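You operate a simulated robot arm through the tools that you are given. There is no shell and no other tool. Be economical: measure what you need, move in short steps, check, and stop when the job is done.

You are at the controls of a simulated robot arm. One attempt, no reset.

## Task
Try the green gauge in both bushings on the plate; fit the one that takes it into the hub hole.
Fine: stand the gauge back in its rack. Set down upright: green plug gauge.

The check looks at the end state, three seconds after you hand in, the way a careful person would. Anything else that was tipped, shoved, dropped, spilled or broken makes it a failure.

## Robot
A 7-joint arm with a two-finger parallel gripper, fixed in place. Base frame: the origin is at the foot of the arm, x ahead of it, y to its left, z up; the work surface is at about z = 0.77. Units: m, rad, N and s.
With the tool pointing down near the work surface it reaches from about 0.22 to 0.68 m from the base axis. Its first joint turns from -1.152 to 1.152 rad. Payload 2.4 kg.
The tool frame sits at the grasp point between the pads (the TCP): z along the fingers, y along the line on which they close. The tips reach 0.03 m beyond it. Largest opening 0.094 m; finger width 0.028, thickness 0.01; the body of the gripper, 0.05 by 0.096 m, starts 0.055 m behind the TCP.
Orientation is that of the tool frame in the base frame, as a unit quaternion [w, x, y, z]. With the fingers straight down and closing along the base's y, the tool's x points along the base's -x, its y along +y and its z along -z.

## Interface
- The arm moves only by the tool drive_tool. Its argument "increments" is a list that holds one entry, the list of rows, each a list of 7 numbers: the finger opening in m, from 0 to 0.094, then the shift along the base's x, y, z in m, then the turn, a rotation vector about the base's x, y, z in rad. In form: [[[fingers, tx, ty, tz, wx, wy, wz], ...]]. A call has 1 to 12 rows; each row is the pose to reach, as a shift and turn from the pose commanded when the call began. A row lasts 0.2 s, in which the tool goes at most 0.05 m and 0.15 rad; a call with a longer step from one row to the next is refused whole, and so is a gripper value outside its range. Where a pose cannot be reached the arm comes as near as it can. A force on the tool above 40 N (or 10 N above the force at the start of the call, whichever is more), or a blocked arm, ends the call early, and 0.2 s more pass. The fingers move at their own pace (about 0.153 m/s each) and stop on an object; they squeeze with about 41 N. The grip force told is the motor's: it shows also when the fingers shut on nothing. Time passes only in rows, and 0.2 s behind the last, so rows that repeat a pose let the fingers close. It gives the time, the measured TCP pose, the force on the tool (base axes), the opening and the grip force at its end, in the units of the frame above (readings bear some noise), with the torque about the TCP (base axes, N m) and any sound that the robot's microphone picked up.
- Cameras (640 x 400 px; columns grow to the right, rows downward): "scene" is fixed at [0.0303, 0.4693, 1.448]; the picture's right is [-0.81, -0.58, 0.00], its down [-0.32, 0.44, -0.84] and it looks along [0.49, -0.68, -0.54] (base axes); focal length 312 px, centre (320, 200). "wrist" rides on the gripper at [0.076, 0.014, -0.102] in the tool frame; the picture's right is [-0.18, 0.98, 0.00], its down [-0.75, -0.14, -0.64] and it looks along [-0.63, -0.12, 0.77] (tool axes); focal length 243 px, centre (320, 200). There is no depth. A picture from a camera that has moved, and an enlarged one, comes with that camera's place and axes in the base frame and with its lens.
- snapshot(camera): a new picture of that camera. It takes no simulated time.
- zoom(camera, box): a new picture of the part [left, top, right, bottom] of that camera's present view, enlarged. It takes no simulated time.
- hand_in(): hands the job in; it is judged then, once.

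Go step by step. Nothing tells you positions but the pictures and the camera data: compare them with the known pose of the tool, close in by small moves and look again before you grip or let go. The budget is 120 turns and 84 pictures, counting those below and the enlarged ones. Unless the task says otherwise, let go and move clear before handing in, and close with one line.

The tools are called after "Request:" by a JSON object that holds its "api" and its "payload". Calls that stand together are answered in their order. drive_tool: Moves the arm, as the interface text tells. Its arguments: {"type":"object","properties":{"increments":{"type":"array","items":{"type":"array","items":{"type":"array","items":{"type":"number"}}}}},"required":["increments"]} The other tools are called the same way: snapshot (camera) takes a picture; zoom (camera, box) takes an enlarged picture of a part of a camera's view; hand_in () hands the job in.

At the start:

```text
time_s: 0.0
eef_pos: [0.3547, -0.1736, 1.0599]
tcp_rot: [0.0, 0.0, 1.0, 0.0]
force: [0.1, -0.5, -0.7]
moment: [-0.01, 0.01, -0.01]
opening: 0.0941
finger_force: 0.1
```

scene: 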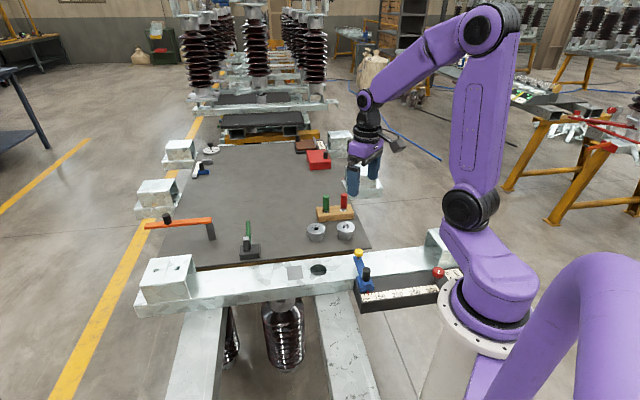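
wrist: 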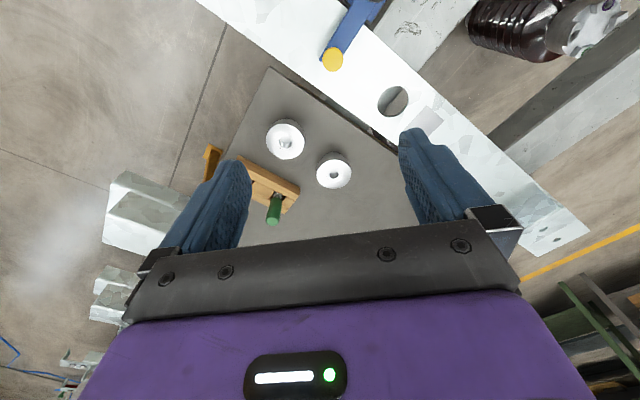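

I see a plate with a rack holding a green and a red gauge, two bushings in front of it, and a beam with a hole. I'll look closer first.

Request:
{"api": "zoom", "payload": {"camera": "scene", "box": [220, 170, 400, 290]}}

Request:
{"api": "zoom", "payload": {"camera": "wrist", "box": [180, 40, 440, 240]}}

```text
3.33 times, centred on (310, 230) of scene
camera zoom: at [0.0303, 0.4693, 1.448], right [-0.81, -0.58, 0.0], down [-0.32, 0.44, -0.84], along [0.49, -0.68, -0.54], focal length 1040 px, centre (353, 100)
```

zoom: 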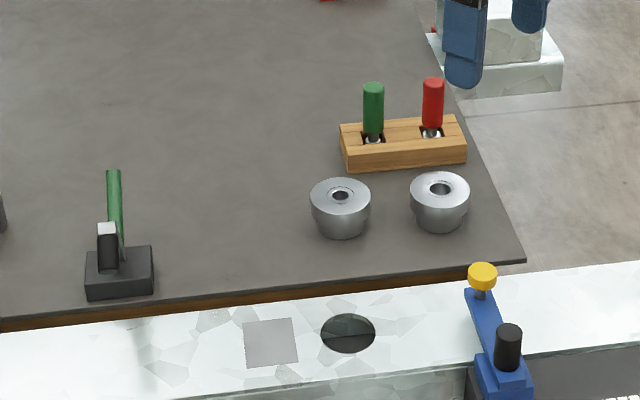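

```text
2.00 times, centred on (310, 140) of wrist
camera zoom: at [0.2769, -0.1595, 1.1627], right [0.18, 0.98, 0.0], down [0.75, -0.14, 0.64], along [0.63, -0.12, -0.77], focal length 485 px, centre (340, 320)
```

zoom: 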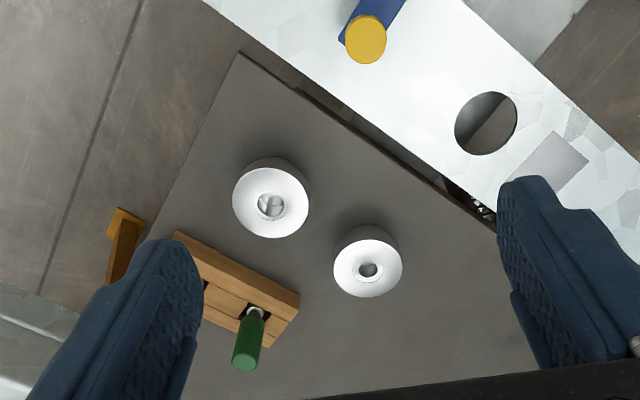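

The hole in the beam looks like the hub hole; I want to check the other objects too, before moving over the green gauge.

Request:
{"api": "zoom", "payload": {"camera": "scene", "box": [130, 120, 340, 250]}}

Request:
{"api": "zoom", "payload": {"camera": "scene", "box": [260, 230, 470, 320]}}

Request:
{"api": "drive_tool", "payload": {"increments": [[[0.06, 0.03, -0.02, 0, 0, 0, 0.14], [0.06, 0.06, -0.04, 0, 0, 0, 0.28], [0.06, 0.08, -0.05, 0, 0, 0, 0.42], [0.06, 0.1, -0.06, 0, 0, 0, 0.55], [0.06, 0.115, -0.07, 0, 0, 0, 0.62], [0.06, 0.115, -0.07, 0, 0, 0, 0.62]]]}}

Request:
{"api": "snapshot", "payload": {"camera": "wrist"}}

```text
3.05 times, centred on (235, 185) of scene
camera zoom: at [0.0303, 0.4693, 1.448], right [-0.81, -0.58, 0.0], down [-0.32, 0.44, -0.84], along [0.49, -0.68, -0.54], focal length 951 px, centre (579, 246)
```

zoom: 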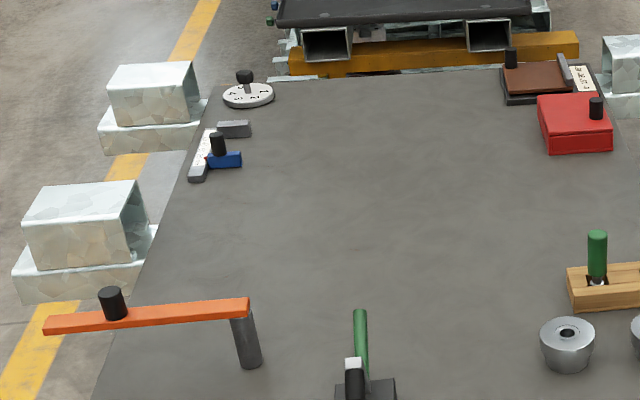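

```text
3.05 times, centred on (365, 275) of scene
camera zoom: at [0.0303, 0.4693, 1.448], right [-0.81, -0.58, 0.0], down [-0.32, 0.44, -0.84], along [0.49, -0.68, -0.54], focal length 951 px, centre (183, -29)
```

zoom: 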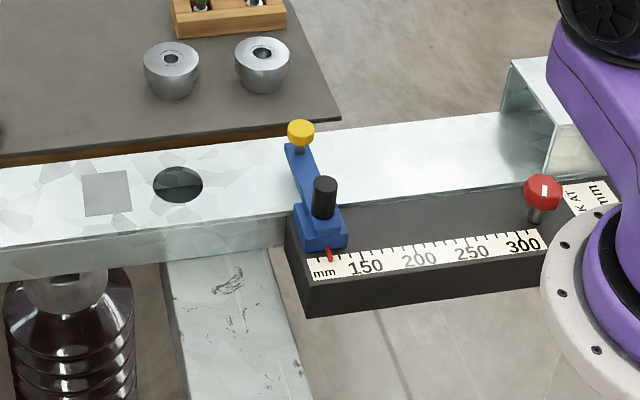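

```text
time_s: 1.4
eef_pos: [0.4696, -0.2435, 1.0598]
tcp_rot: [0.0, -0.306, 0.952, 0.0]
force: [0.3, 0.4, -0.4]
moment: [-0.02, 0.01, 0.0]
opening: 0.0599
finger_force: 0.1
```

```text
77 pictures are left
camera wrist: at [0.3979, -0.2764, 1.1633], right [-0.42, 0.91, 0.0], down [0.7, 0.32, 0.64], along [0.58, 0.27, -0.77], focal length 243 px, centre (320, 200)
```

wrist: 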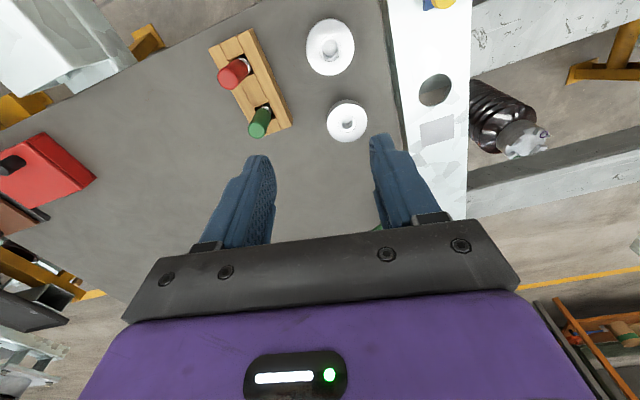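

The gauge rack is below and ahead of the gripper. I take green at about [0.535, -0.29]; I move above it and look again.

Request:
{"api": "drive_tool", "payload": {"increments": [[[0.06, 0.03, -0.02, -0.03, 0, 0, 0.04], [0.06, 0.065, -0.045, -0.06, 0, 0, 0.08], [0.06, 0.065, -0.045, -0.09, 0, 0, 0.08], [0.06, 0.065, -0.045, -0.09, 0, 0, 0.08]]]}}

Request:
{"api": "snapshot", "payload": {"camera": "wrist"}}

Request:
{"api": "zoom", "payload": {"camera": "scene", "box": [280, 130, 400, 250]}}

```text
refused: row 2 steps farther than a row can; nothing moved
```

```text
76 pictures are left
camera wrist: at [0.3979, -0.2764, 1.1633], right [-0.42, 0.91, 0.0], down [0.7, 0.32, 0.64], along [0.58, 0.27, -0.77], focal length 243 px, centre (320, 200)
```

wrist: 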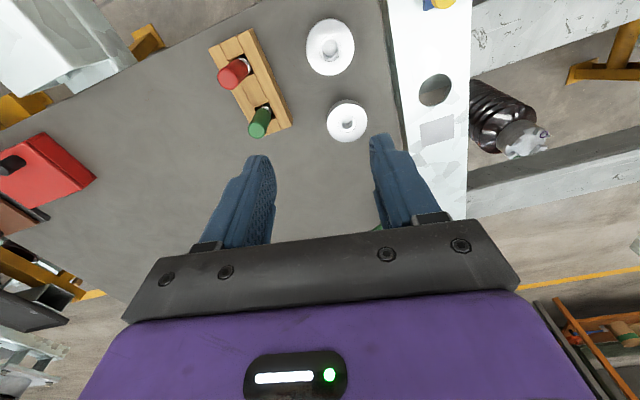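

```text
3.33 times, centred on (340, 190) of scene
camera zoom: at [0.0303, 0.4693, 1.448], right [-0.81, -0.58, 0.0], down [-0.32, 0.44, -0.84], along [0.49, -0.68, -0.54], focal length 1040 px, centre (253, 233)
```

zoom: 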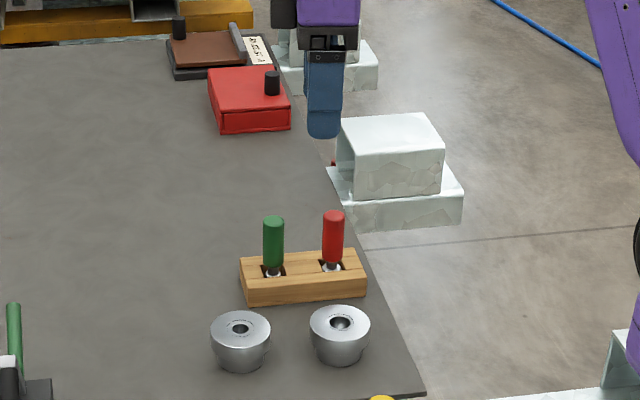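

The step was refused as too long; I repeat it with shorter steps.

Request:
{"api": "drive_tool", "payload": {"increments": [[[0.06, 0.02, -0.015, -0.03, 0, 0, 0.04], [0.06, 0.04, -0.03, -0.06, 0, 0, 0.08], [0.06, 0.065, -0.045, -0.09, 0, 0, 0.08], [0.06, 0.065, -0.045, -0.09, 0, 0, 0.08]]]}}

Request:
{"api": "snapshot", "payload": {"camera": "wrist"}}

Request:
{"api": "zoom", "payload": {"camera": "scene", "box": [280, 130, 400, 250]}}

```text
time_s: 2.4
eef_pos: [0.5336, -0.2914, 0.9684]
tcp_rot: [0.0, -0.343, 0.94, 0.0]
force: [0.9, 0.1, 0.4]
moment: [0.01, 0.0, 0.01]
opening: 0.06
finger_force: 0.0
```

```text
74 pictures are left
camera wrist: at [0.4655, -0.3288, 1.0717], right [-0.49, 0.87, 0.0], down [0.67, 0.38, 0.64], along [0.56, 0.32, -0.77], focal length 243 px, centre (320, 200)
```

wrist: 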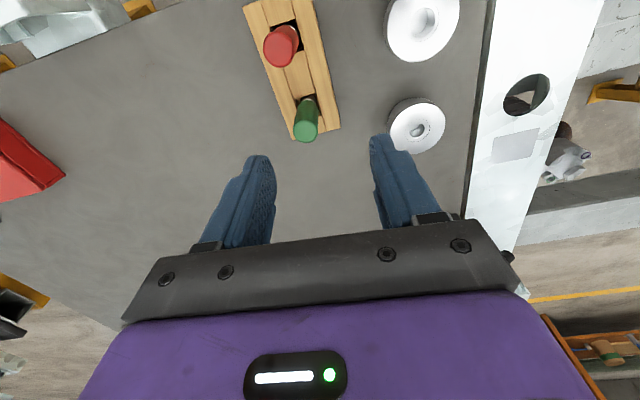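

```text
3.33 times, centred on (340, 190) of scene
camera zoom: at [0.0303, 0.4693, 1.448], right [-0.81, -0.58, 0.0], down [-0.32, 0.44, -0.84], along [0.49, -0.68, -0.54], focal length 1040 px, centre (253, 233)
```

zoom: 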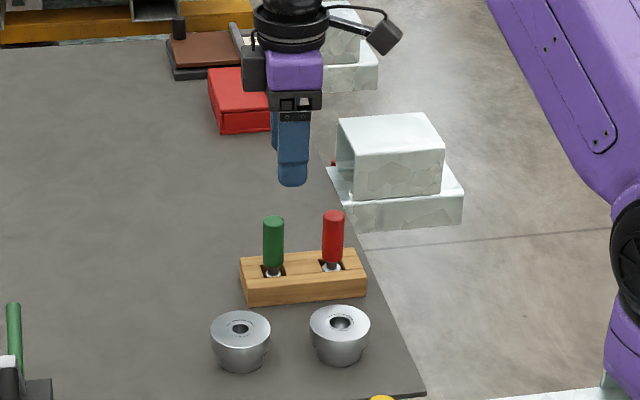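

Rack and gripper are aligned in yaw. I estimate the green gauge at about [0.552, -0.296], with the handle top near z 0.87; shift, lower a little and recheck.

Request:
{"api": "drive_tool", "payload": {"increments": [[[0.06, 0.018, -0.005, 0, 0, 0, 0], [0.06, 0.018, -0.005, -0.03, 0, 0, 0], [0.06, 0.018, -0.005, -0.04, 0, 0, 0], [0.06, 0.018, -0.005, -0.04, 0, 0, 0]]]}}

Request:
{"api": "snapshot", "payload": {"camera": "wrist"}}

Request:
{"api": "zoom", "payload": {"camera": "scene", "box": [280, 130, 400, 250]}}

```text
time_s: 3.4
eef_pos: [0.5529, -0.2952, 0.9292]
tcp_rot: [0.0, -0.343, 0.939, 0.0]
force: [-0.2, 0.2, -0.6]
moment: [-0.02, -0.01, 0.05]
opening: 0.0599
finger_force: 0.0
```

```text
72 pictures are left
camera wrist: at [0.4842, -0.3325, 1.0323], right [-0.49, 0.87, 0.0], down [0.67, 0.38, 0.64], along [0.56, 0.32, -0.77], focal length 243 px, centre (320, 200)
```

wrist: 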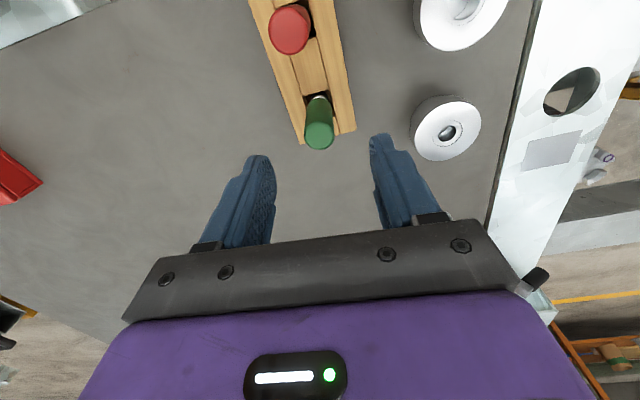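

```text
3.33 times, centred on (340, 190) of scene
camera zoom: at [0.0303, 0.4693, 1.448], right [-0.81, -0.58, 0.0], down [-0.32, 0.44, -0.84], along [0.49, -0.68, -0.54], focal length 1040 px, centre (253, 233)
```

zoom: 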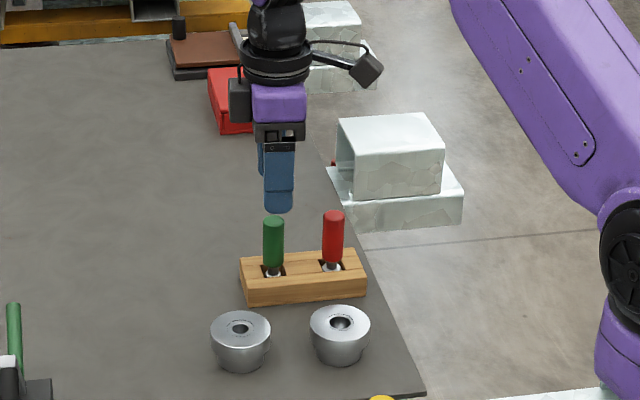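

The gauge is in line with the grasp axis (top near z 0.868). I descend to z ≈ 0.85 and look.

Request:
{"api": "drive_tool", "payload": {"increments": [[[0.06, 0, 0, -0.03, 0, 0, 0], [0.06, 0, 0, -0.06, 0, 0, 0], [0.06, 0, 0, -0.079, 0, 0, 0], [0.06, 0, 0, -0.079, 0, 0, 0]]]}}

Request:
{"api": "snapshot", "payload": {"camera": "wrist"}}

Request:
{"api": "zoom", "payload": {"camera": "scene", "box": [300, 160, 380, 240]}}

```text
time_s: 4.4
eef_pos: [0.5529, -0.295, 0.8504]
tcp_rot: [0.0, -0.343, 0.939, 0.0]
force: [0.6, 0.0, -0.8]
moment: [0.0, 0.01, 0.04]
opening: 0.06
finger_force: 0.0
```

```text
70 pictures are left
camera wrist: at [0.4842, -0.332, 0.9534], right [-0.49, 0.87, 0.0], down [0.67, 0.38, 0.64], along [0.56, 0.32, -0.77], focal length 243 px, centre (320, 200)
```

wrist: 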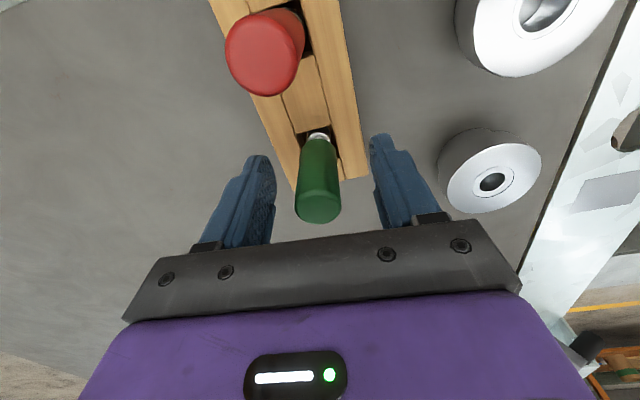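

```text
5.00 times, centred on (340, 200) of scene
camera zoom: at [0.0303, 0.4693, 1.448], right [-0.81, -0.58, 0.0], down [-0.32, 0.44, -0.84], along [0.49, -0.68, -0.54], focal length 1560 px, centre (220, 200)
```

zoom: 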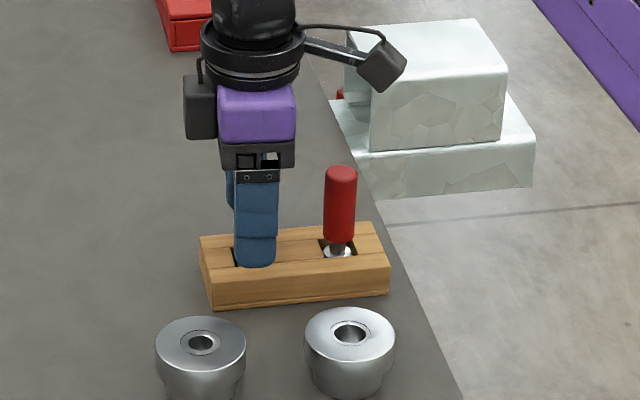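

The handle is centred between the pads. I close and lift straight up.

Request:
{"api": "drive_tool", "payload": {"increments": [[[0.0, 0, 0, 0, 0, 0, 0], [0.0, 0, 0, 0, 0, 0, 0], [0.0, 0, 0, 0, 0, 0, 0]]]}}

Request:
{"api": "drive_tool", "payload": {"increments": [[[0.0, 0, 0, 0.02, 0, 0, 0], [0.0, 0, 0, 0.045, 0, 0, 0], [0.0, 0, 0, 0.07, 0, 0, 0], [0.0, 0, 0, 0.09, 0, 0, 0], [0.0, 0, 0, 0.09, 0, 0, 0]]]}}

Request:
{"api": "snapshot", "payload": {"camera": "wrist"}}

Request:
{"api": "zoom", "payload": {"camera": "scene", "box": [300, 150, 400, 250]}}

```text
time_s: 5.2
eef_pos: [0.5522, -0.2946, 0.8512]
tcp_rot: [0.0, -0.342, 0.94, 0.0]
force: [0.0, 0.3, -0.6]
moment: [0.01, -0.01, 0.01]
opening: 0.0217
finger_force: 41.3
```

```text
time_s: 6.4
eef_pos: [0.5532, -0.2951, 0.9399]
tcp_rot: [0.0, -0.343, 0.939, 0.0]
force: [0.1, -0.5, -1.4]
moment: [-0.02, 0.01, 0.04]
opening: 0.0216
finger_force: 40.5
```

```text
68 pictures are left
camera wrist: at [0.4844, -0.3333, 1.0432], right [-0.49, 0.87, 0.0], down [0.67, 0.38, 0.64], along [0.56, 0.32, -0.77], focal length 243 px, centre (320, 200)
```

wrist: 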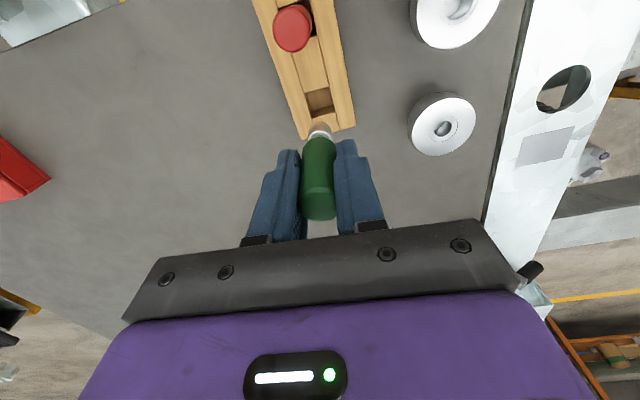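

```text
4.00 times, centred on (350, 200) of scene
camera zoom: at [0.0303, 0.4693, 1.448], right [-0.81, -0.58, 0.0], down [-0.32, 0.44, -0.84], along [0.49, -0.68, -0.54], focal length 1248 px, centre (200, 200)
```

zoom: 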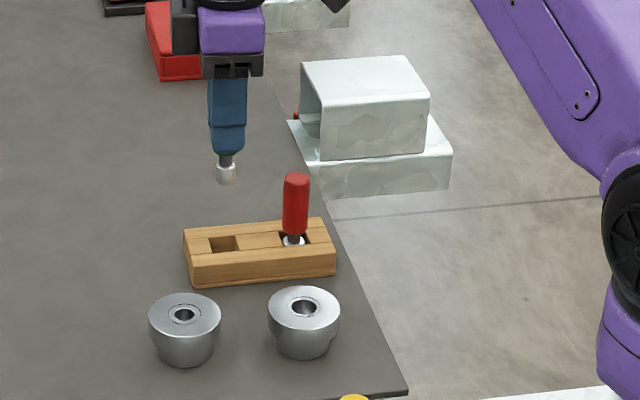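

The gauge is held upright; its plug is short and slightly narrower than the handle. I'll take it over the left bushing (about [0.512, -0.179]) and check alignment.

Request:
{"api": "drive_tool", "payload": {"increments": [[[0.0, -0.01, 0.03, 0, 0, 0, 0], [0.0, -0.02, 0.06, 0, 0, 0, 0], [0.0, -0.03, 0.09, 0, 0, 0, 0], [0.0, -0.041, 0.116, 0, 0, 0, 0], [0.0, -0.041, 0.116, -0.02, 0, 0, 0], [0.0, -0.041, 0.116, -0.02, 0, 0, 0]]]}}

Request:
{"api": "zoom", "payload": {"camera": "wrist", "box": [240, 20, 400, 120]}}

Request:
{"api": "zoom", "payload": {"camera": "scene", "box": [300, 180, 360, 250]}}

```text
time_s: 7.8
eef_pos: [0.5107, -0.179, 0.9203]
tcp_rot: [0.0, -0.343, 0.939, 0.0]
force: [-0.1, -0.4, -1.6]
moment: [0.02, 0.0, 0.01]
opening: 0.0216
finger_force: 41.2
```

```text
4.00 times, centred on (320, 70) of wrist
camera zoom: at [0.4429, -0.2155, 1.0235], right [-0.49, 0.87, 0.0], down [0.67, 0.38, 0.64], along [0.56, 0.32, -0.77], focal length 970 px, centre (320, 720)
```

zoom: 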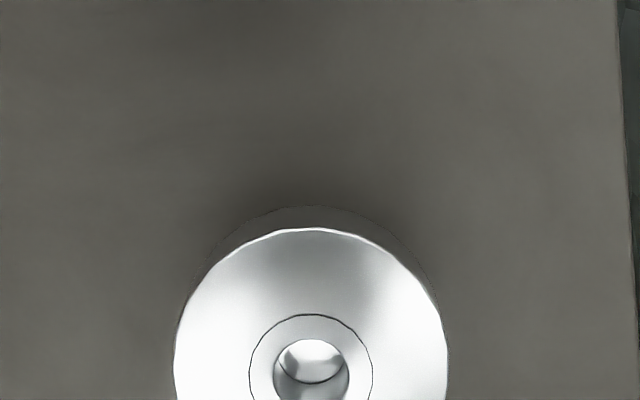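

```text
5.71 times, centred on (330, 215) of scene
camera zoom: at [0.0303, 0.4693, 1.448], right [-0.81, -0.58, 0.0], down [-0.32, 0.44, -0.84], along [0.49, -0.68, -0.54], focal length 1782 px, centre (263, 114)
```

zoom: 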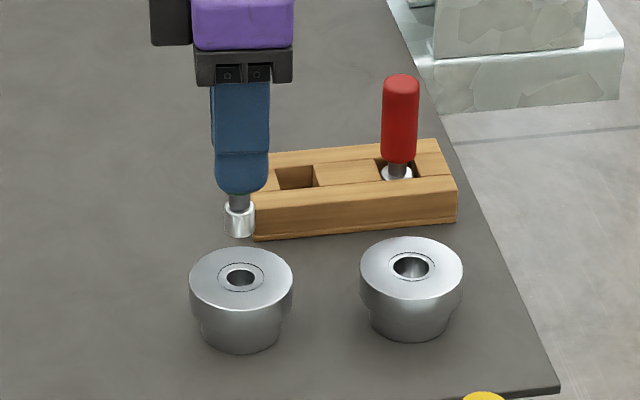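

I'll view the plug and the hole together in the wrist camera.

Request:
{"api": "zoom", "payload": {"camera": "wrist", "box": [256, 70, 384, 150]}}

```text
5.00 times, centred on (320, 110) of wrist
camera zoom: at [0.4429, -0.2155, 1.0235], right [-0.49, 0.87, 0.0], down [0.67, 0.38, 0.64], along [0.56, 0.32, -0.77], focal length 1213 px, centre (320, 650)
```

zoom: 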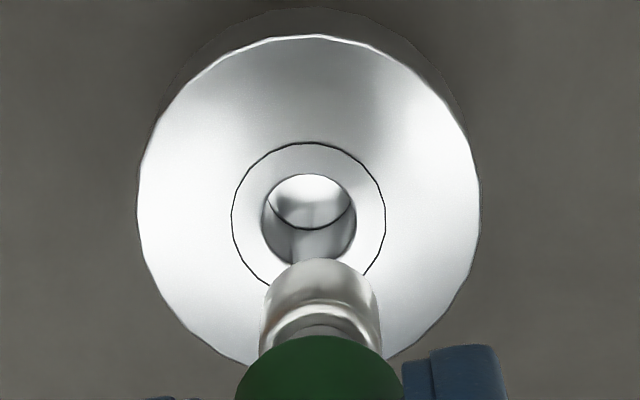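

Lateral offset is about 1.7 mm; I correct it and lower to just above the bushing for a parallax-free check.

Request:
{"api": "drive_tool", "payload": {"increments": [[[0.0, 0.001, -0.0016, 0, 0, 0, 0], [0.0, 0.001, -0.0016, -0.012, 0, 0, 0], [0.0, 0.001, -0.0016, -0.02, 0, 0, 0], [0.0, 0.001, -0.0016, -0.02, 0, 0, 0]]]}}

Request:
{"api": "zoom", "payload": {"camera": "wrist", "box": [256, 70, 384, 150]}}

Request:
{"api": "zoom", "payload": {"camera": "scene", "box": [300, 190, 360, 250]}}

```text
time_s: 8.8
eef_pos: [0.512, -0.1797, 0.9002]
tcp_rot: [0.001, -0.344, 0.939, 0.0]
force: [0.6, 0.6, -1.5]
moment: [0.0, -0.01, -0.01]
opening: 0.0219
finger_force: 40.8
```

```text
5.00 times, centred on (320, 110) of wrist
camera zoom: at [0.4441, -0.2172, 1.0035], right [-0.49, 0.87, 0.0], down [0.67, 0.38, 0.64], along [0.56, 0.32, -0.77], focal length 1213 px, centre (320, 650)
```

zoom: 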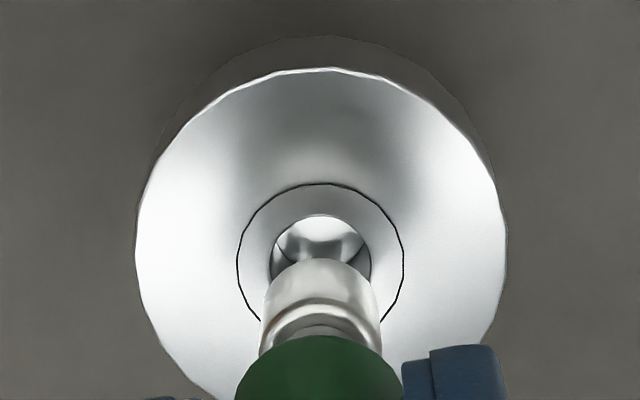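

```text
6.67 times, centred on (330, 220) of scene
camera zoom: at [0.0303, 0.4693, 1.448], right [-0.81, -0.58, 0.0], down [-0.32, 0.44, -0.84], along [0.49, -0.68, -0.54], focal length 2080 px, centre (253, 67)
```

zoom: 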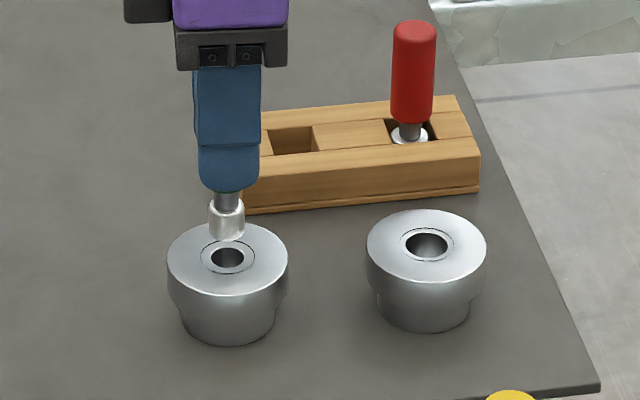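

Laterally aligned; about −1.3 mm correction in depth. Apply it and lower until contact, watching force.

Request:
{"api": "drive_tool", "payload": {"increments": [[[0.0, -0.0011, -0.0006, 0, 0, 0, 0], [0.0, -0.0011, -0.0006, -0.004, 0, 0, 0], [0.0, -0.0011, -0.0006, -0.006, 0, 0, 0], [0.0, -0.0011, -0.0006, -0.006, 0, 0, 0]]]}}

Request:
{"api": "zoom", "payload": {"camera": "wrist", "box": [256, 70, 384, 150]}}

Request:
{"api": "zoom", "payload": {"camera": "scene", "box": [300, 190, 360, 250]}}

```text
time_s: 9.8
eef_pos: [0.5111, -0.1806, 0.894]
tcp_rot: [0.001, -0.343, 0.939, 0.0]
force: [0.1, -0.2, -1.3]
moment: [-0.02, 0.0, 0.01]
opening: 0.0219
finger_force: 40.9
```

```text
5.00 times, centred on (320, 110) of wrist
camera zoom: at [0.4419, -0.2183, 0.9976], right [-0.49, 0.87, 0.0], down [0.67, 0.38, 0.64], along [0.56, 0.32, -0.77], focal length 1213 px, centre (320, 650)
```

zoom: 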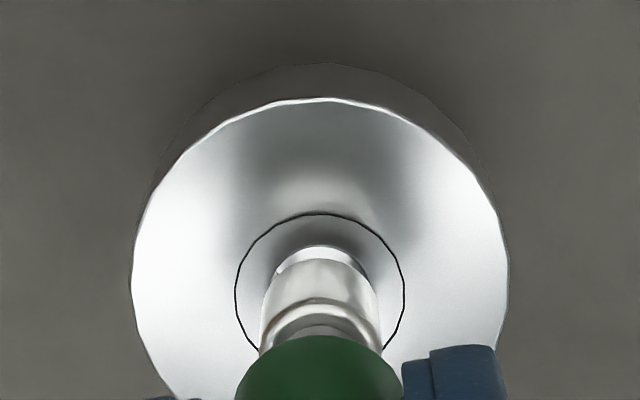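

```text
6.67 times, centred on (330, 220) of scene
camera zoom: at [0.0303, 0.4693, 1.448], right [-0.81, -0.58, 0.0], down [-0.32, 0.44, -0.84], along [0.49, -0.68, -0.54], focal length 2080 px, centre (253, 67)
```

zoom: 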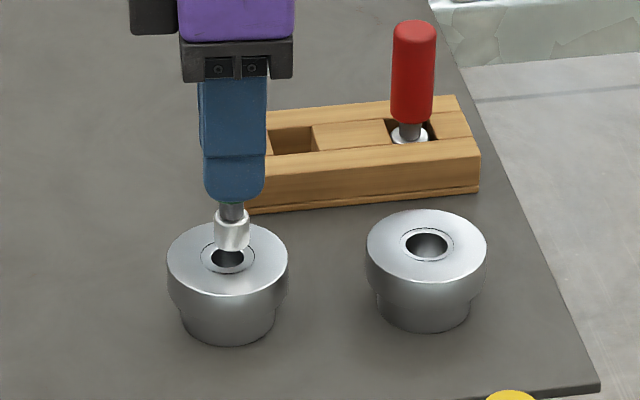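

In the scene view that correction put the plug off to the right; I undo it and lower another 4 mm to look again.

Request:
{"api": "drive_tool", "payload": {"increments": [[[0.0, 0.0016, 0.001, 0, 0, 0, 0], [0.0, 0.0016, 0.001, -0.002, 0, 0, 0], [0.0, 0.0016, 0.001, -0.004, 0, 0, 0], [0.0, 0.0016, 0.001, -0.004, 0, 0, 0]]]}}

Request:
{"api": "zoom", "payload": {"camera": "wrist", "box": [256, 70, 384, 150]}}

Request:
{"api": "zoom", "payload": {"camera": "scene", "box": [300, 200, 345, 240]}}

```text
time_s: 10.8
eef_pos: [0.5116, -0.1793, 0.8908]
tcp_rot: [0.0, -0.342, 0.94, 0.0]
force: [-0.5, -0.4, -0.3]
moment: [0.01, 0.0, 0.02]
opening: 0.0219
finger_force: 41.0
```

```text
5.00 times, centred on (320, 110) of wrist
camera zoom: at [0.4436, -0.2167, 0.9938], right [-0.49, 0.87, 0.0], down [0.67, 0.38, 0.64], along [0.56, 0.32, -0.77], focal length 1213 px, centre (320, 650)
```

zoom: 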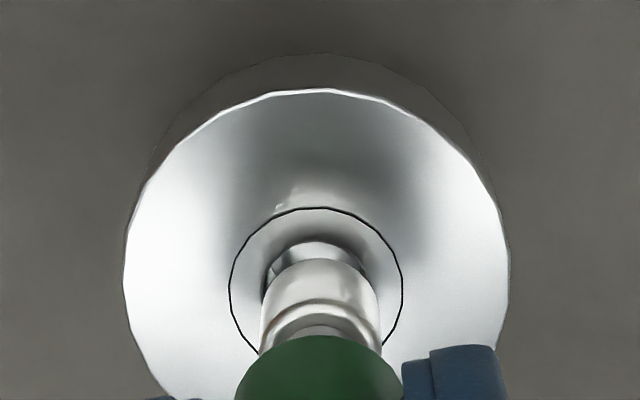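

```text
10.00 times, centred on (322, 220) of scene
camera zoom: at [0.0303, 0.4693, 1.448], right [-0.81, -0.58, 0.0], down [-0.32, 0.44, -0.84], along [0.49, -0.68, -0.54], focal length 3120 px, centre (295, 0)
```

zoom: 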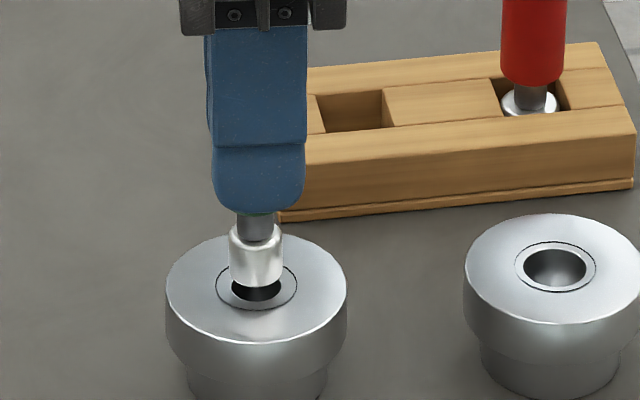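

Nearly aligned, a gap of about 4 mm remains. Small correction, then lower slowly to feel contact.

Request:
{"api": "drive_tool", "payload": {"increments": [[[0.0, -0.0002, -0.0008, -0.001, 0, 0, 0], [0.0, -0.0002, -0.0008, -0.002, 0, 0, 0], [0.0, -0.0002, -0.0008, -0.003, 0, 0, 0], [0.0, -0.0002, -0.0008, -0.003, 0, 0, 0]]]}}

Request:
{"api": "zoom", "payload": {"camera": "wrist", "box": [256, 70, 384, 150]}}

Request:
{"api": "zoom", "payload": {"camera": "scene", "box": [300, 200, 345, 240]}}

```text
time_s: 11.8
eef_pos: [0.5124, -0.1805, 0.8884]
tcp_rot: [0.0, -0.343, 0.939, 0.0]
force: [-0.1, 0.5, -1.8]
moment: [0.03, -0.04, -0.04]
opening: 0.0217
finger_force: 40.9
```

```text
5.00 times, centred on (320, 110) of wrist
camera zoom: at [0.4436, -0.2178, 0.9911], right [-0.49, 0.87, 0.0], down [0.67, 0.38, 0.64], along [0.56, 0.32, -0.77], focal length 1213 px, centre (320, 650)
```

zoom: 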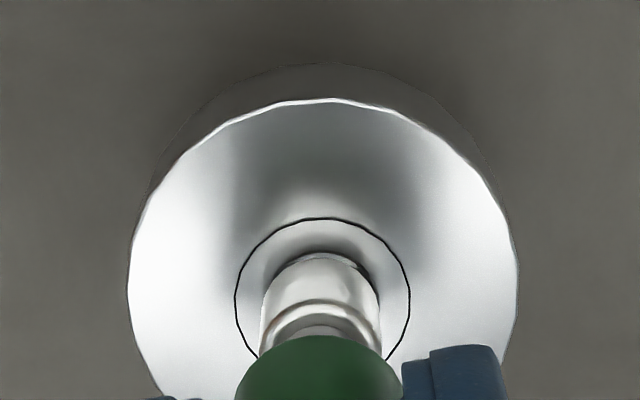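

```text
10.00 times, centred on (322, 220) of scene
camera zoom: at [0.0303, 0.4693, 1.448], right [-0.81, -0.58, 0.0], down [-0.32, 0.44, -0.84], along [0.49, -0.68, -0.54], focal length 3120 px, centre (295, 0)
```

zoom: 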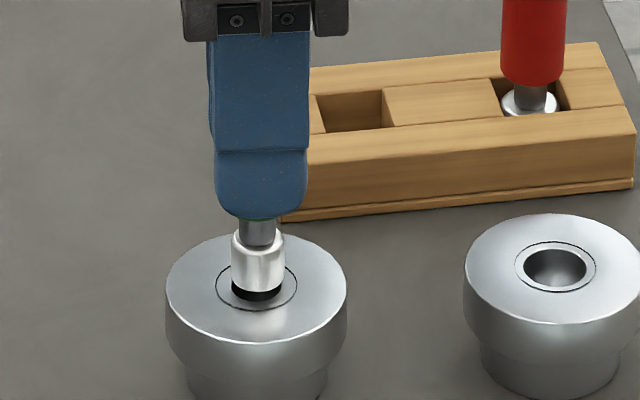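

Very close now; a touch of correction and a slow press.

Request:
{"api": "drive_tool", "payload": {"increments": [[[0.0, 0.0003, 0.0004, 0, 0, 0, 0], [0.0, 0.0003, 0.0004, -0.0015, 0, 0, 0], [0.0, 0.0003, 0.0004, -0.003, 0, 0, 0], [0.0, 0.0003, 0.0004, -0.0045, 0, 0, 0], [0.0, 0.0003, 0.0004, -0.006, 0, 0, 0], [0.0, 0.0003, 0.0004, -0.006, 0, 0, 0]]]}}

Request:
{"api": "zoom", "payload": {"camera": "scene", "box": [300, 200, 345, 240]}}

Request:
{"api": "zoom", "payload": {"camera": "wrist", "box": [256, 70, 384, 150]}}

```text
time_s: 13.2
eef_pos: [0.5129, -0.1798, 0.8841]
tcp_rot: [0.001, -0.343, 0.939, -0.002]
force: [-5.6, 2.0, 34.8]
moment: [0.23, 0.29, -0.04]
opening: 0.022
finger_force: 40.8
```

```text
10.00 times, centred on (322, 220) of scene
camera zoom: at [0.0296, 0.4695, 1.4479], right [-0.81, -0.58, 0.0], down [-0.32, 0.44, -0.84], along [0.49, -0.68, -0.54], focal length 3120 px, centre (295, 0)
```

zoom: 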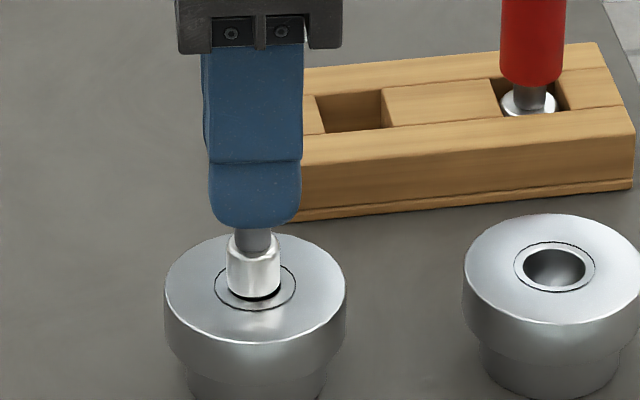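

```text
5.00 times, centred on (320, 110) of wrist
camera zoom: at [0.4448, -0.2171, 0.9864], right [-0.49, 0.87, 0.0], down [0.66, 0.38, 0.64], along [0.56, 0.32, -0.76], focal length 1213 px, centre (320, 650)
```

zoom: 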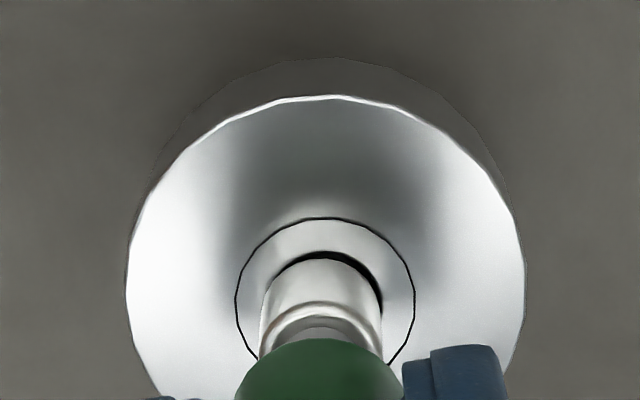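

Contact at 35 N with the plug on the rim, offset ~1 mm. I back off, shift and press again.

Request:
{"api": "drive_tool", "payload": {"increments": [[[0.0, 0, 0, 0.004, 0, 0, 0], [0.0, -0.0009, 0.0001, 0.004, 0, 0, 0], [0.0, -0.0009, 0.0001, 0.0025, 0, 0, 0], [0.0, -0.0009, 0.0001, 0.001, 0, 0, 0], [0.0, -0.0009, 0.0001, 0.0, 0, 0, 0], [0.0, -0.0009, 0.0001, -0.001, 0, 0, 0], [0.0, -0.0009, 0.0001, -0.001, 0, 0, 0]]]}}

Request:
{"api": "zoom", "payload": {"camera": "scene", "box": [300, 200, 345, 240]}}

Request:
{"api": "zoom", "payload": {"camera": "wrist", "box": [256, 70, 384, 150]}}

```text
time_s: 14.8
eef_pos: [0.511, -0.1788, 0.8831]
tcp_rot: [0.001, -0.343, 0.939, 0.0]
force: [-7.1, 5.8, 34.0]
moment: [0.47, 0.59, 0.03]
opening: 0.0218
finger_force: 41.3
```

```text
10.00 times, centred on (322, 220) of scene
camera zoom: at [0.0295, 0.4696, 1.4479], right [-0.81, -0.58, 0.0], down [-0.32, 0.44, -0.84], along [0.49, -0.68, -0.54], focal length 3120 px, centre (295, 0)
```

zoom: 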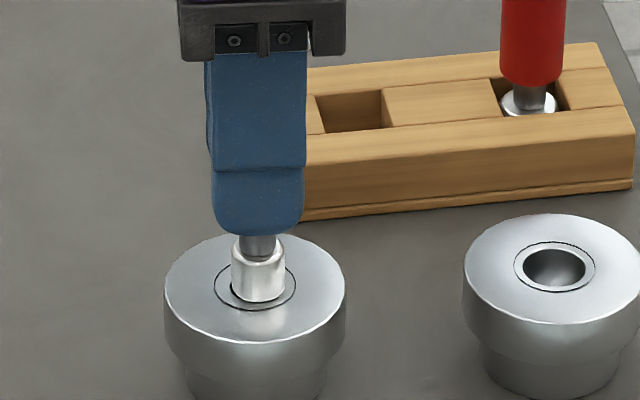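

```text
5.00 times, centred on (320, 110) of wrist
camera zoom: at [0.4431, -0.2163, 0.9851], right [-0.49, 0.87, 0.0], down [0.67, 0.38, 0.64], along [0.56, 0.32, -0.77], focal length 1213 px, centre (320, 650)
```

zoom: 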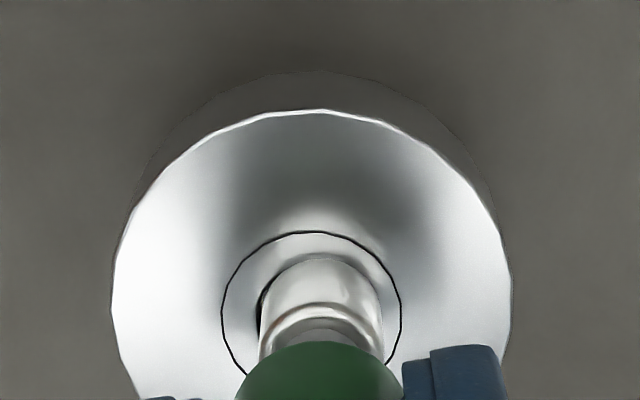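

Slightly overshot. I back off, shift toward the middle and press once more.

Request:
{"api": "drive_tool", "payload": {"increments": [[[0.0, 0, 0, 0.005, 0, 0, 0], [0.0, 0.001, -0.0008, 0.005, 0, 0, 0], [0.0, 0.001, -0.0008, 0.005, 0, 0, 0]]]}}

Request:
{"api": "zoom", "payload": {"camera": "scene", "box": [300, 200, 345, 240]}}

Request:
{"api": "zoom", "payload": {"camera": "wrist", "box": [256, 70, 384, 150]}}

```text
time_s: 15.6
eef_pos: [0.5124, -0.18, 0.8863]
tcp_rot: [0.0, -0.343, 0.939, 0.0]
force: [0.2, 0.6, -0.9]
moment: [0.01, 0.01, -0.01]
opening: 0.0218
finger_force: 41.3
```

```text
10.00 times, centred on (322, 220) of scene
camera zoom: at [0.0303, 0.4693, 1.448], right [-0.81, -0.58, 0.0], down [-0.32, 0.44, -0.84], along [0.49, -0.68, -0.54], focal length 3120 px, centre (295, 0)
```

zoom: 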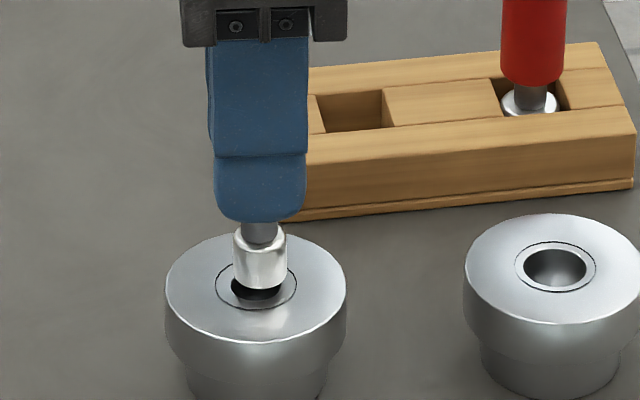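

```text
5.00 times, centred on (320, 110) of wrist
camera zoom: at [0.4442, -0.2181, 0.9888], right [-0.49, 0.87, 0.0], down [0.67, 0.38, 0.64], along [0.56, 0.32, -0.77], focal length 1213 px, centre (320, 650)
```

zoom: 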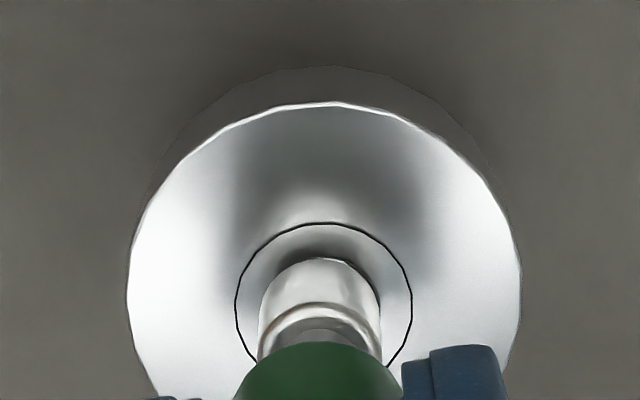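

Request:
{"api": "drive_tool", "payload": {"increments": [[[0.0, 0.0005, 0.0009, 0, 0, 0, 0], [0.0, 0.0005, 0.0009, -0.0015, 0, 0, 0], [0.0, 0.0005, 0.0009, -0.003, 0, 0, 0], [0.0, 0.0005, 0.0009, -0.0045, 0, 0, 0], [0.0, 0.0005, 0.0009, -0.006, 0, 0, 0], [0.0, 0.0005, 0.0009, -0.006, 0, 0, 0]]]}}

Request:
{"api": "zoom", "payload": {"camera": "scene", "box": [300, 200, 345, 240]}}

Request:
{"api": "zoom", "payload": {"camera": "wrist", "box": [256, 70, 384, 150]}}

```text
time_s: 17.0
eef_pos: [0.5137, -0.1794, 0.8808]
tcp_rot: [0.002, -0.343, 0.939, 0.0]
force: [-7.9, 5.8, 34.7]
moment: [0.51, 0.28, 0.0]
opening: 0.022
finger_force: 40.9
```

```text
10.00 times, centred on (322, 220) of scene
camera zoom: at [0.0295, 0.4696, 1.4479], right [-0.81, -0.58, 0.0], down [-0.32, 0.44, -0.84], along [0.49, -0.68, -0.54], focal length 3120 px, centre (295, 0)
```

zoom: 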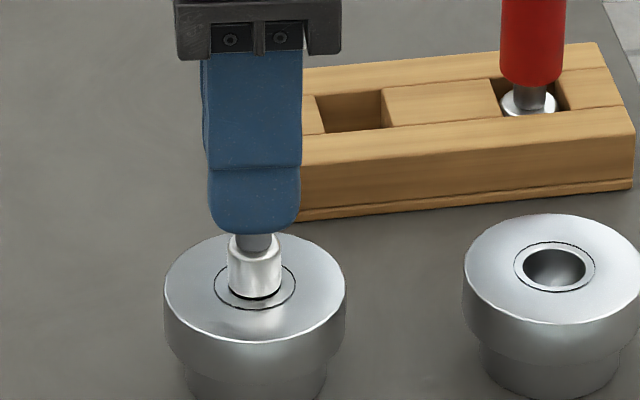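

```text
5.00 times, centred on (320, 110) of wrist
camera zoom: at [0.4452, -0.2171, 0.9841], right [-0.49, 0.87, 0.0], down [0.67, 0.38, 0.64], along [0.56, 0.32, -0.77], focal length 1213 px, centre (320, 650)
```

zoom: 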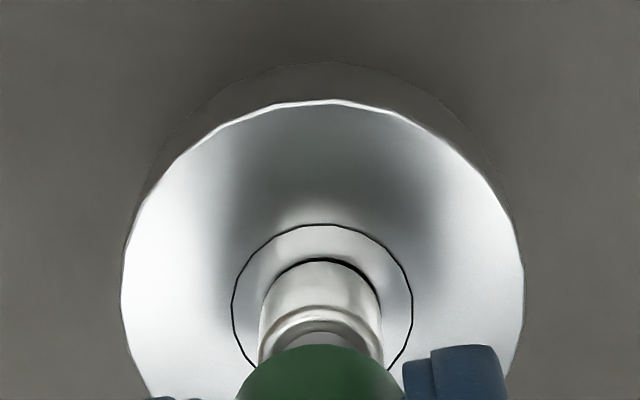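

Three well-centred presses on the left bushing only ride on the rim (35 N, no entry). Now I lift and try the right-hand bushing, at about [0.437, -0.241].

Request:
{"api": "drive_tool", "payload": {"increments": [[[0.0, 0, 0, 0.02, 0, 0, 0], [0.0, 0, 0, 0.035, 0, 0, 0], [0.0, -0.03, -0.025, 0.035, 0, 0, 0], [0.0, -0.06, -0.05, 0.035, 0, 0, 0], [0.0, -0.076, -0.0615, 0.035, 0, 0, 0], [0.0, -0.076, -0.0615, 0.025, 0, 0, 0], [0.0, -0.076, -0.0615, 0.025, 0, 0, 0]]]}}

Request:
{"api": "zoom", "payload": {"camera": "scene", "box": [310, 185, 370, 245]}}

Request:
{"api": "zoom", "payload": {"camera": "wrist", "box": [256, 70, 384, 150]}}

```text
time_s: 18.6
eef_pos: [0.4371, -0.2426, 0.9046]
tcp_rot: [0.0, -0.343, 0.939, 0.0]
force: [0.2, -0.5, -1.6]
moment: [0.01, -0.01, -0.02]
opening: 0.0218
finger_force: 41.3
```

```text
6.67 times, centred on (340, 215) of scene
camera zoom: at [0.0303, 0.4692, 1.448], right [-0.81, -0.58, 0.0], down [-0.32, 0.44, -0.84], along [0.49, -0.68, -0.54], focal length 2080 px, centre (187, 100)
```

zoom: 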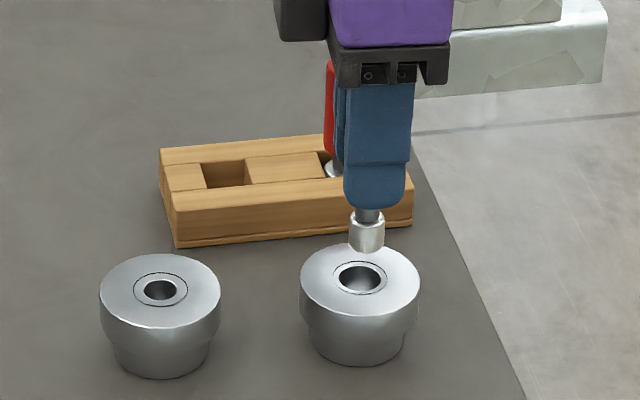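

```text
5.00 times, centred on (320, 110) of wrist
camera zoom: at [0.3671, -0.2797, 1.0077], right [-0.49, 0.87, 0.0], down [0.67, 0.38, 0.64], along [0.56, 0.32, -0.77], focal length 1213 px, centre (320, 650)
```

zoom: 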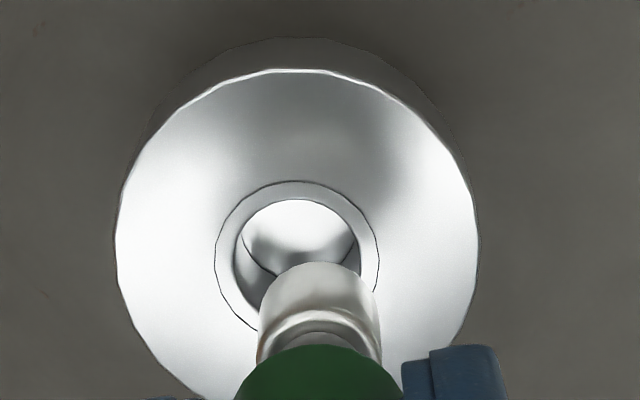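

Offset about (4.6, −1.6) mm. Correct and lower to just above the hole.

Request:
{"api": "drive_tool", "payload": {"increments": [[[0.0, 0.0046, -0.0016, 0, 0, 0, 0], [0.0, 0.0046, -0.0016, -0.008, 0, 0, 0], [0.0, 0.0046, -0.0016, -0.014, 0, 0, 0], [0.0, 0.0046, -0.0016, -0.014, 0, 0, 0]]]}}

Request:
{"api": "zoom", "payload": {"camera": "scene", "box": [320, 200, 365, 240]}}

Request:
{"api": "zoom", "payload": {"camera": "wrist", "box": [256, 70, 384, 150]}}

```text
time_s: 19.6
eef_pos: [0.4416, -0.2436, 0.8907]
tcp_rot: [-0.001, -0.343, 0.939, 0.0]
force: [0.0, 0.4, -1.2]
moment: [0.01, 0.0, 0.0]
opening: 0.0219
finger_force: 41.1
```

```text
10.00 times, centred on (342, 220) of scene
camera zoom: at [0.0303, 0.4693, 1.448], right [-0.81, -0.58, 0.0], down [-0.32, 0.44, -0.84], along [0.49, -0.68, -0.54], focal length 3120 px, centre (95, 0)
```

zoom: 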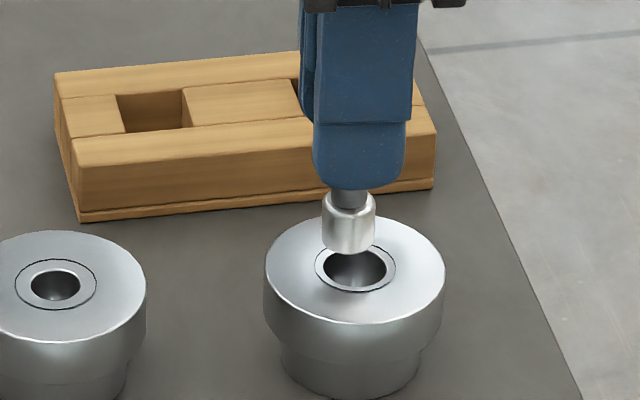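

```text
5.00 times, centred on (320, 110) of wrist
camera zoom: at [0.3737, -0.2812, 0.994], right [-0.49, 0.87, 0.0], down [0.67, 0.38, 0.64], along [0.56, 0.32, -0.77], focal length 1213 px, centre (320, 650)
```

zoom: 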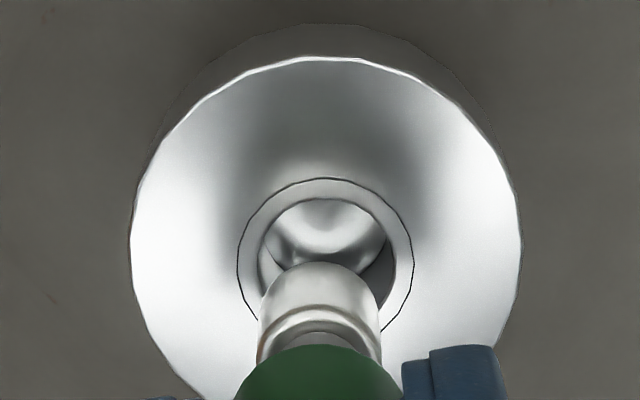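

Correct by about −2.3 mm in x, then lower into the hole.

Request:
{"api": "drive_tool", "payload": {"increments": [[[0.0, -0.0023, -0.0002, 0, 0, 0, 0], [0.0, -0.0023, -0.0002, -0.003, 0, 0, 0], [0.0, -0.0023, -0.0002, -0.006, 0, 0, 0], [0.0, -0.0023, -0.0002, -0.006, 0, 0, 0]]]}}

Request:
{"api": "zoom", "payload": {"camera": "scene", "box": [320, 200, 365, 240]}}

Request:
{"api": "zoom", "payload": {"camera": "wrist", "box": [256, 70, 384, 150]}}

```text
time_s: 20.6
eef_pos: [0.4398, -0.244, 0.8841]
tcp_rot: [0.0, -0.343, 0.939, 0.0]
force: [-0.2, 0.1, -1.4]
moment: [0.01, -0.01, -0.01]
opening: 0.0217
finger_force: 41.2
```

```text
10.00 times, centred on (342, 220) of scene
camera zoom: at [0.0303, 0.4693, 1.448], right [-0.81, -0.58, 0.0], down [-0.32, 0.44, -0.84], along [0.49, -0.68, -0.54], focal length 3120 px, centre (95, 0)
```

zoom: 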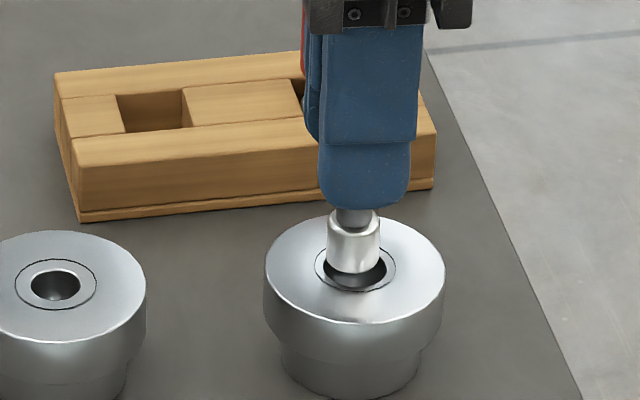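

```text
5.00 times, centred on (320, 110) of wrist
camera zoom: at [0.3714, -0.2811, 0.9874], right [-0.49, 0.87, 0.0], down [0.67, 0.38, 0.64], along [0.56, 0.32, -0.77], focal length 1213 px, centre (320, 650)
```

zoom: 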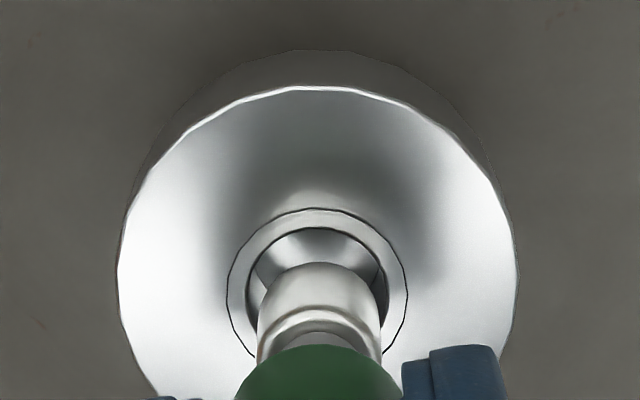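

Almost centred; small correction and go down.

Request:
{"api": "drive_tool", "payload": {"increments": [[[0.0, -0.0006, -0.0006, 0, 0, 0, 0], [0.0, -0.0006, -0.0006, -0.002, 0, 0, 0], [0.0, -0.0006, -0.0006, -0.004, 0, 0, 0], [0.0, -0.0006, -0.0006, -0.006, 0, 0, 0], [0.0, -0.0006, -0.0006, -0.008, 0, 0, 0], [0.0, -0.0006, -0.0006, -0.01, 0, 0, 0], [0.0, -0.0006, -0.0006, -0.012, 0, 0, 0], [0.0, -0.0006, -0.0006, -0.012, 0, 0, 0]]]}}

Request:
{"api": "zoom", "payload": {"camera": "scene", "box": [320, 200, 365, 240]}}

Request:
{"api": "zoom", "payload": {"camera": "wrist", "box": [256, 70, 384, 150]}}

```text
time_s: 22.4
eef_pos: [0.4394, -0.245, 0.8731]
tcp_rot: [0.0, -0.343, 0.939, 0.0]
force: [0.6, 0.2, -1.4]
moment: [0.03, -0.04, -0.01]
opening: 0.0215
finger_force: 41.3
```

```text
10.00 times, centred on (342, 220) of scene
camera zoom: at [0.0303, 0.4693, 1.448], right [-0.81, -0.58, 0.0], down [-0.32, 0.44, -0.84], along [0.49, -0.68, -0.54], focal length 3120 px, centre (95, 0)
```

zoom: 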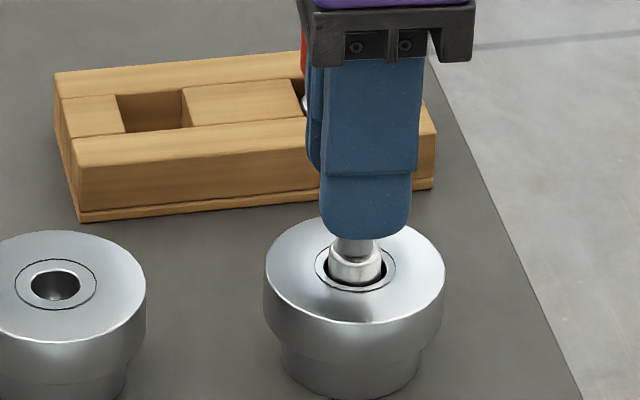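

```text
5.00 times, centred on (320, 110) of wrist
camera zoom: at [0.3705, -0.2816, 0.9756], right [-0.49, 0.87, 0.0], down [0.67, 0.38, 0.64], along [0.56, 0.32, -0.77], focal length 1213 px, centre (320, 650)
```

zoom: 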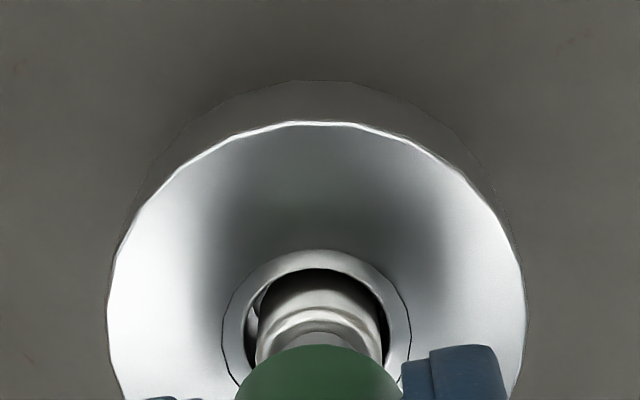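

It goes in freely with no force. I go a bit deeper to confirm, then withdraw.

Request:
{"api": "drive_tool", "payload": {"increments": [[[0.0, 0.0, 0.0, -0.003, 0, 0, 0], [0.0, 0, 0, -0.006, 0, 0, 0], [0.0, 0, 0, -0.009, 0, 0, 0], [0.0, 0, 0, -0.009, 0, 0, 0]]]}}

Request:
{"api": "zoom", "payload": {"camera": "scene", "box": [310, 190, 370, 240]}}

```text
time_s: 23.4
eef_pos: [0.4387, -0.2434, 0.8652]
tcp_rot: [0.0, -0.343, 0.939, 0.001]
force: [-1.4, 1.6, 2.4]
moment: [0.08, 0.09, 0.02]
opening: 0.0219
finger_force: 40.5
```

```text
8.00 times, centred on (340, 215) of scene
camera zoom: at [0.0302, 0.4693, 1.448], right [-0.81, -0.58, 0.0], down [-0.32, 0.44, -0.84], along [0.49, -0.68, -0.54], focal length 2496 px, centre (160, 80)
```

zoom: 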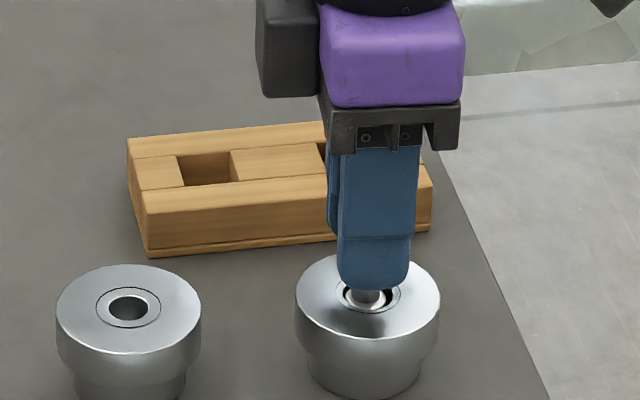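

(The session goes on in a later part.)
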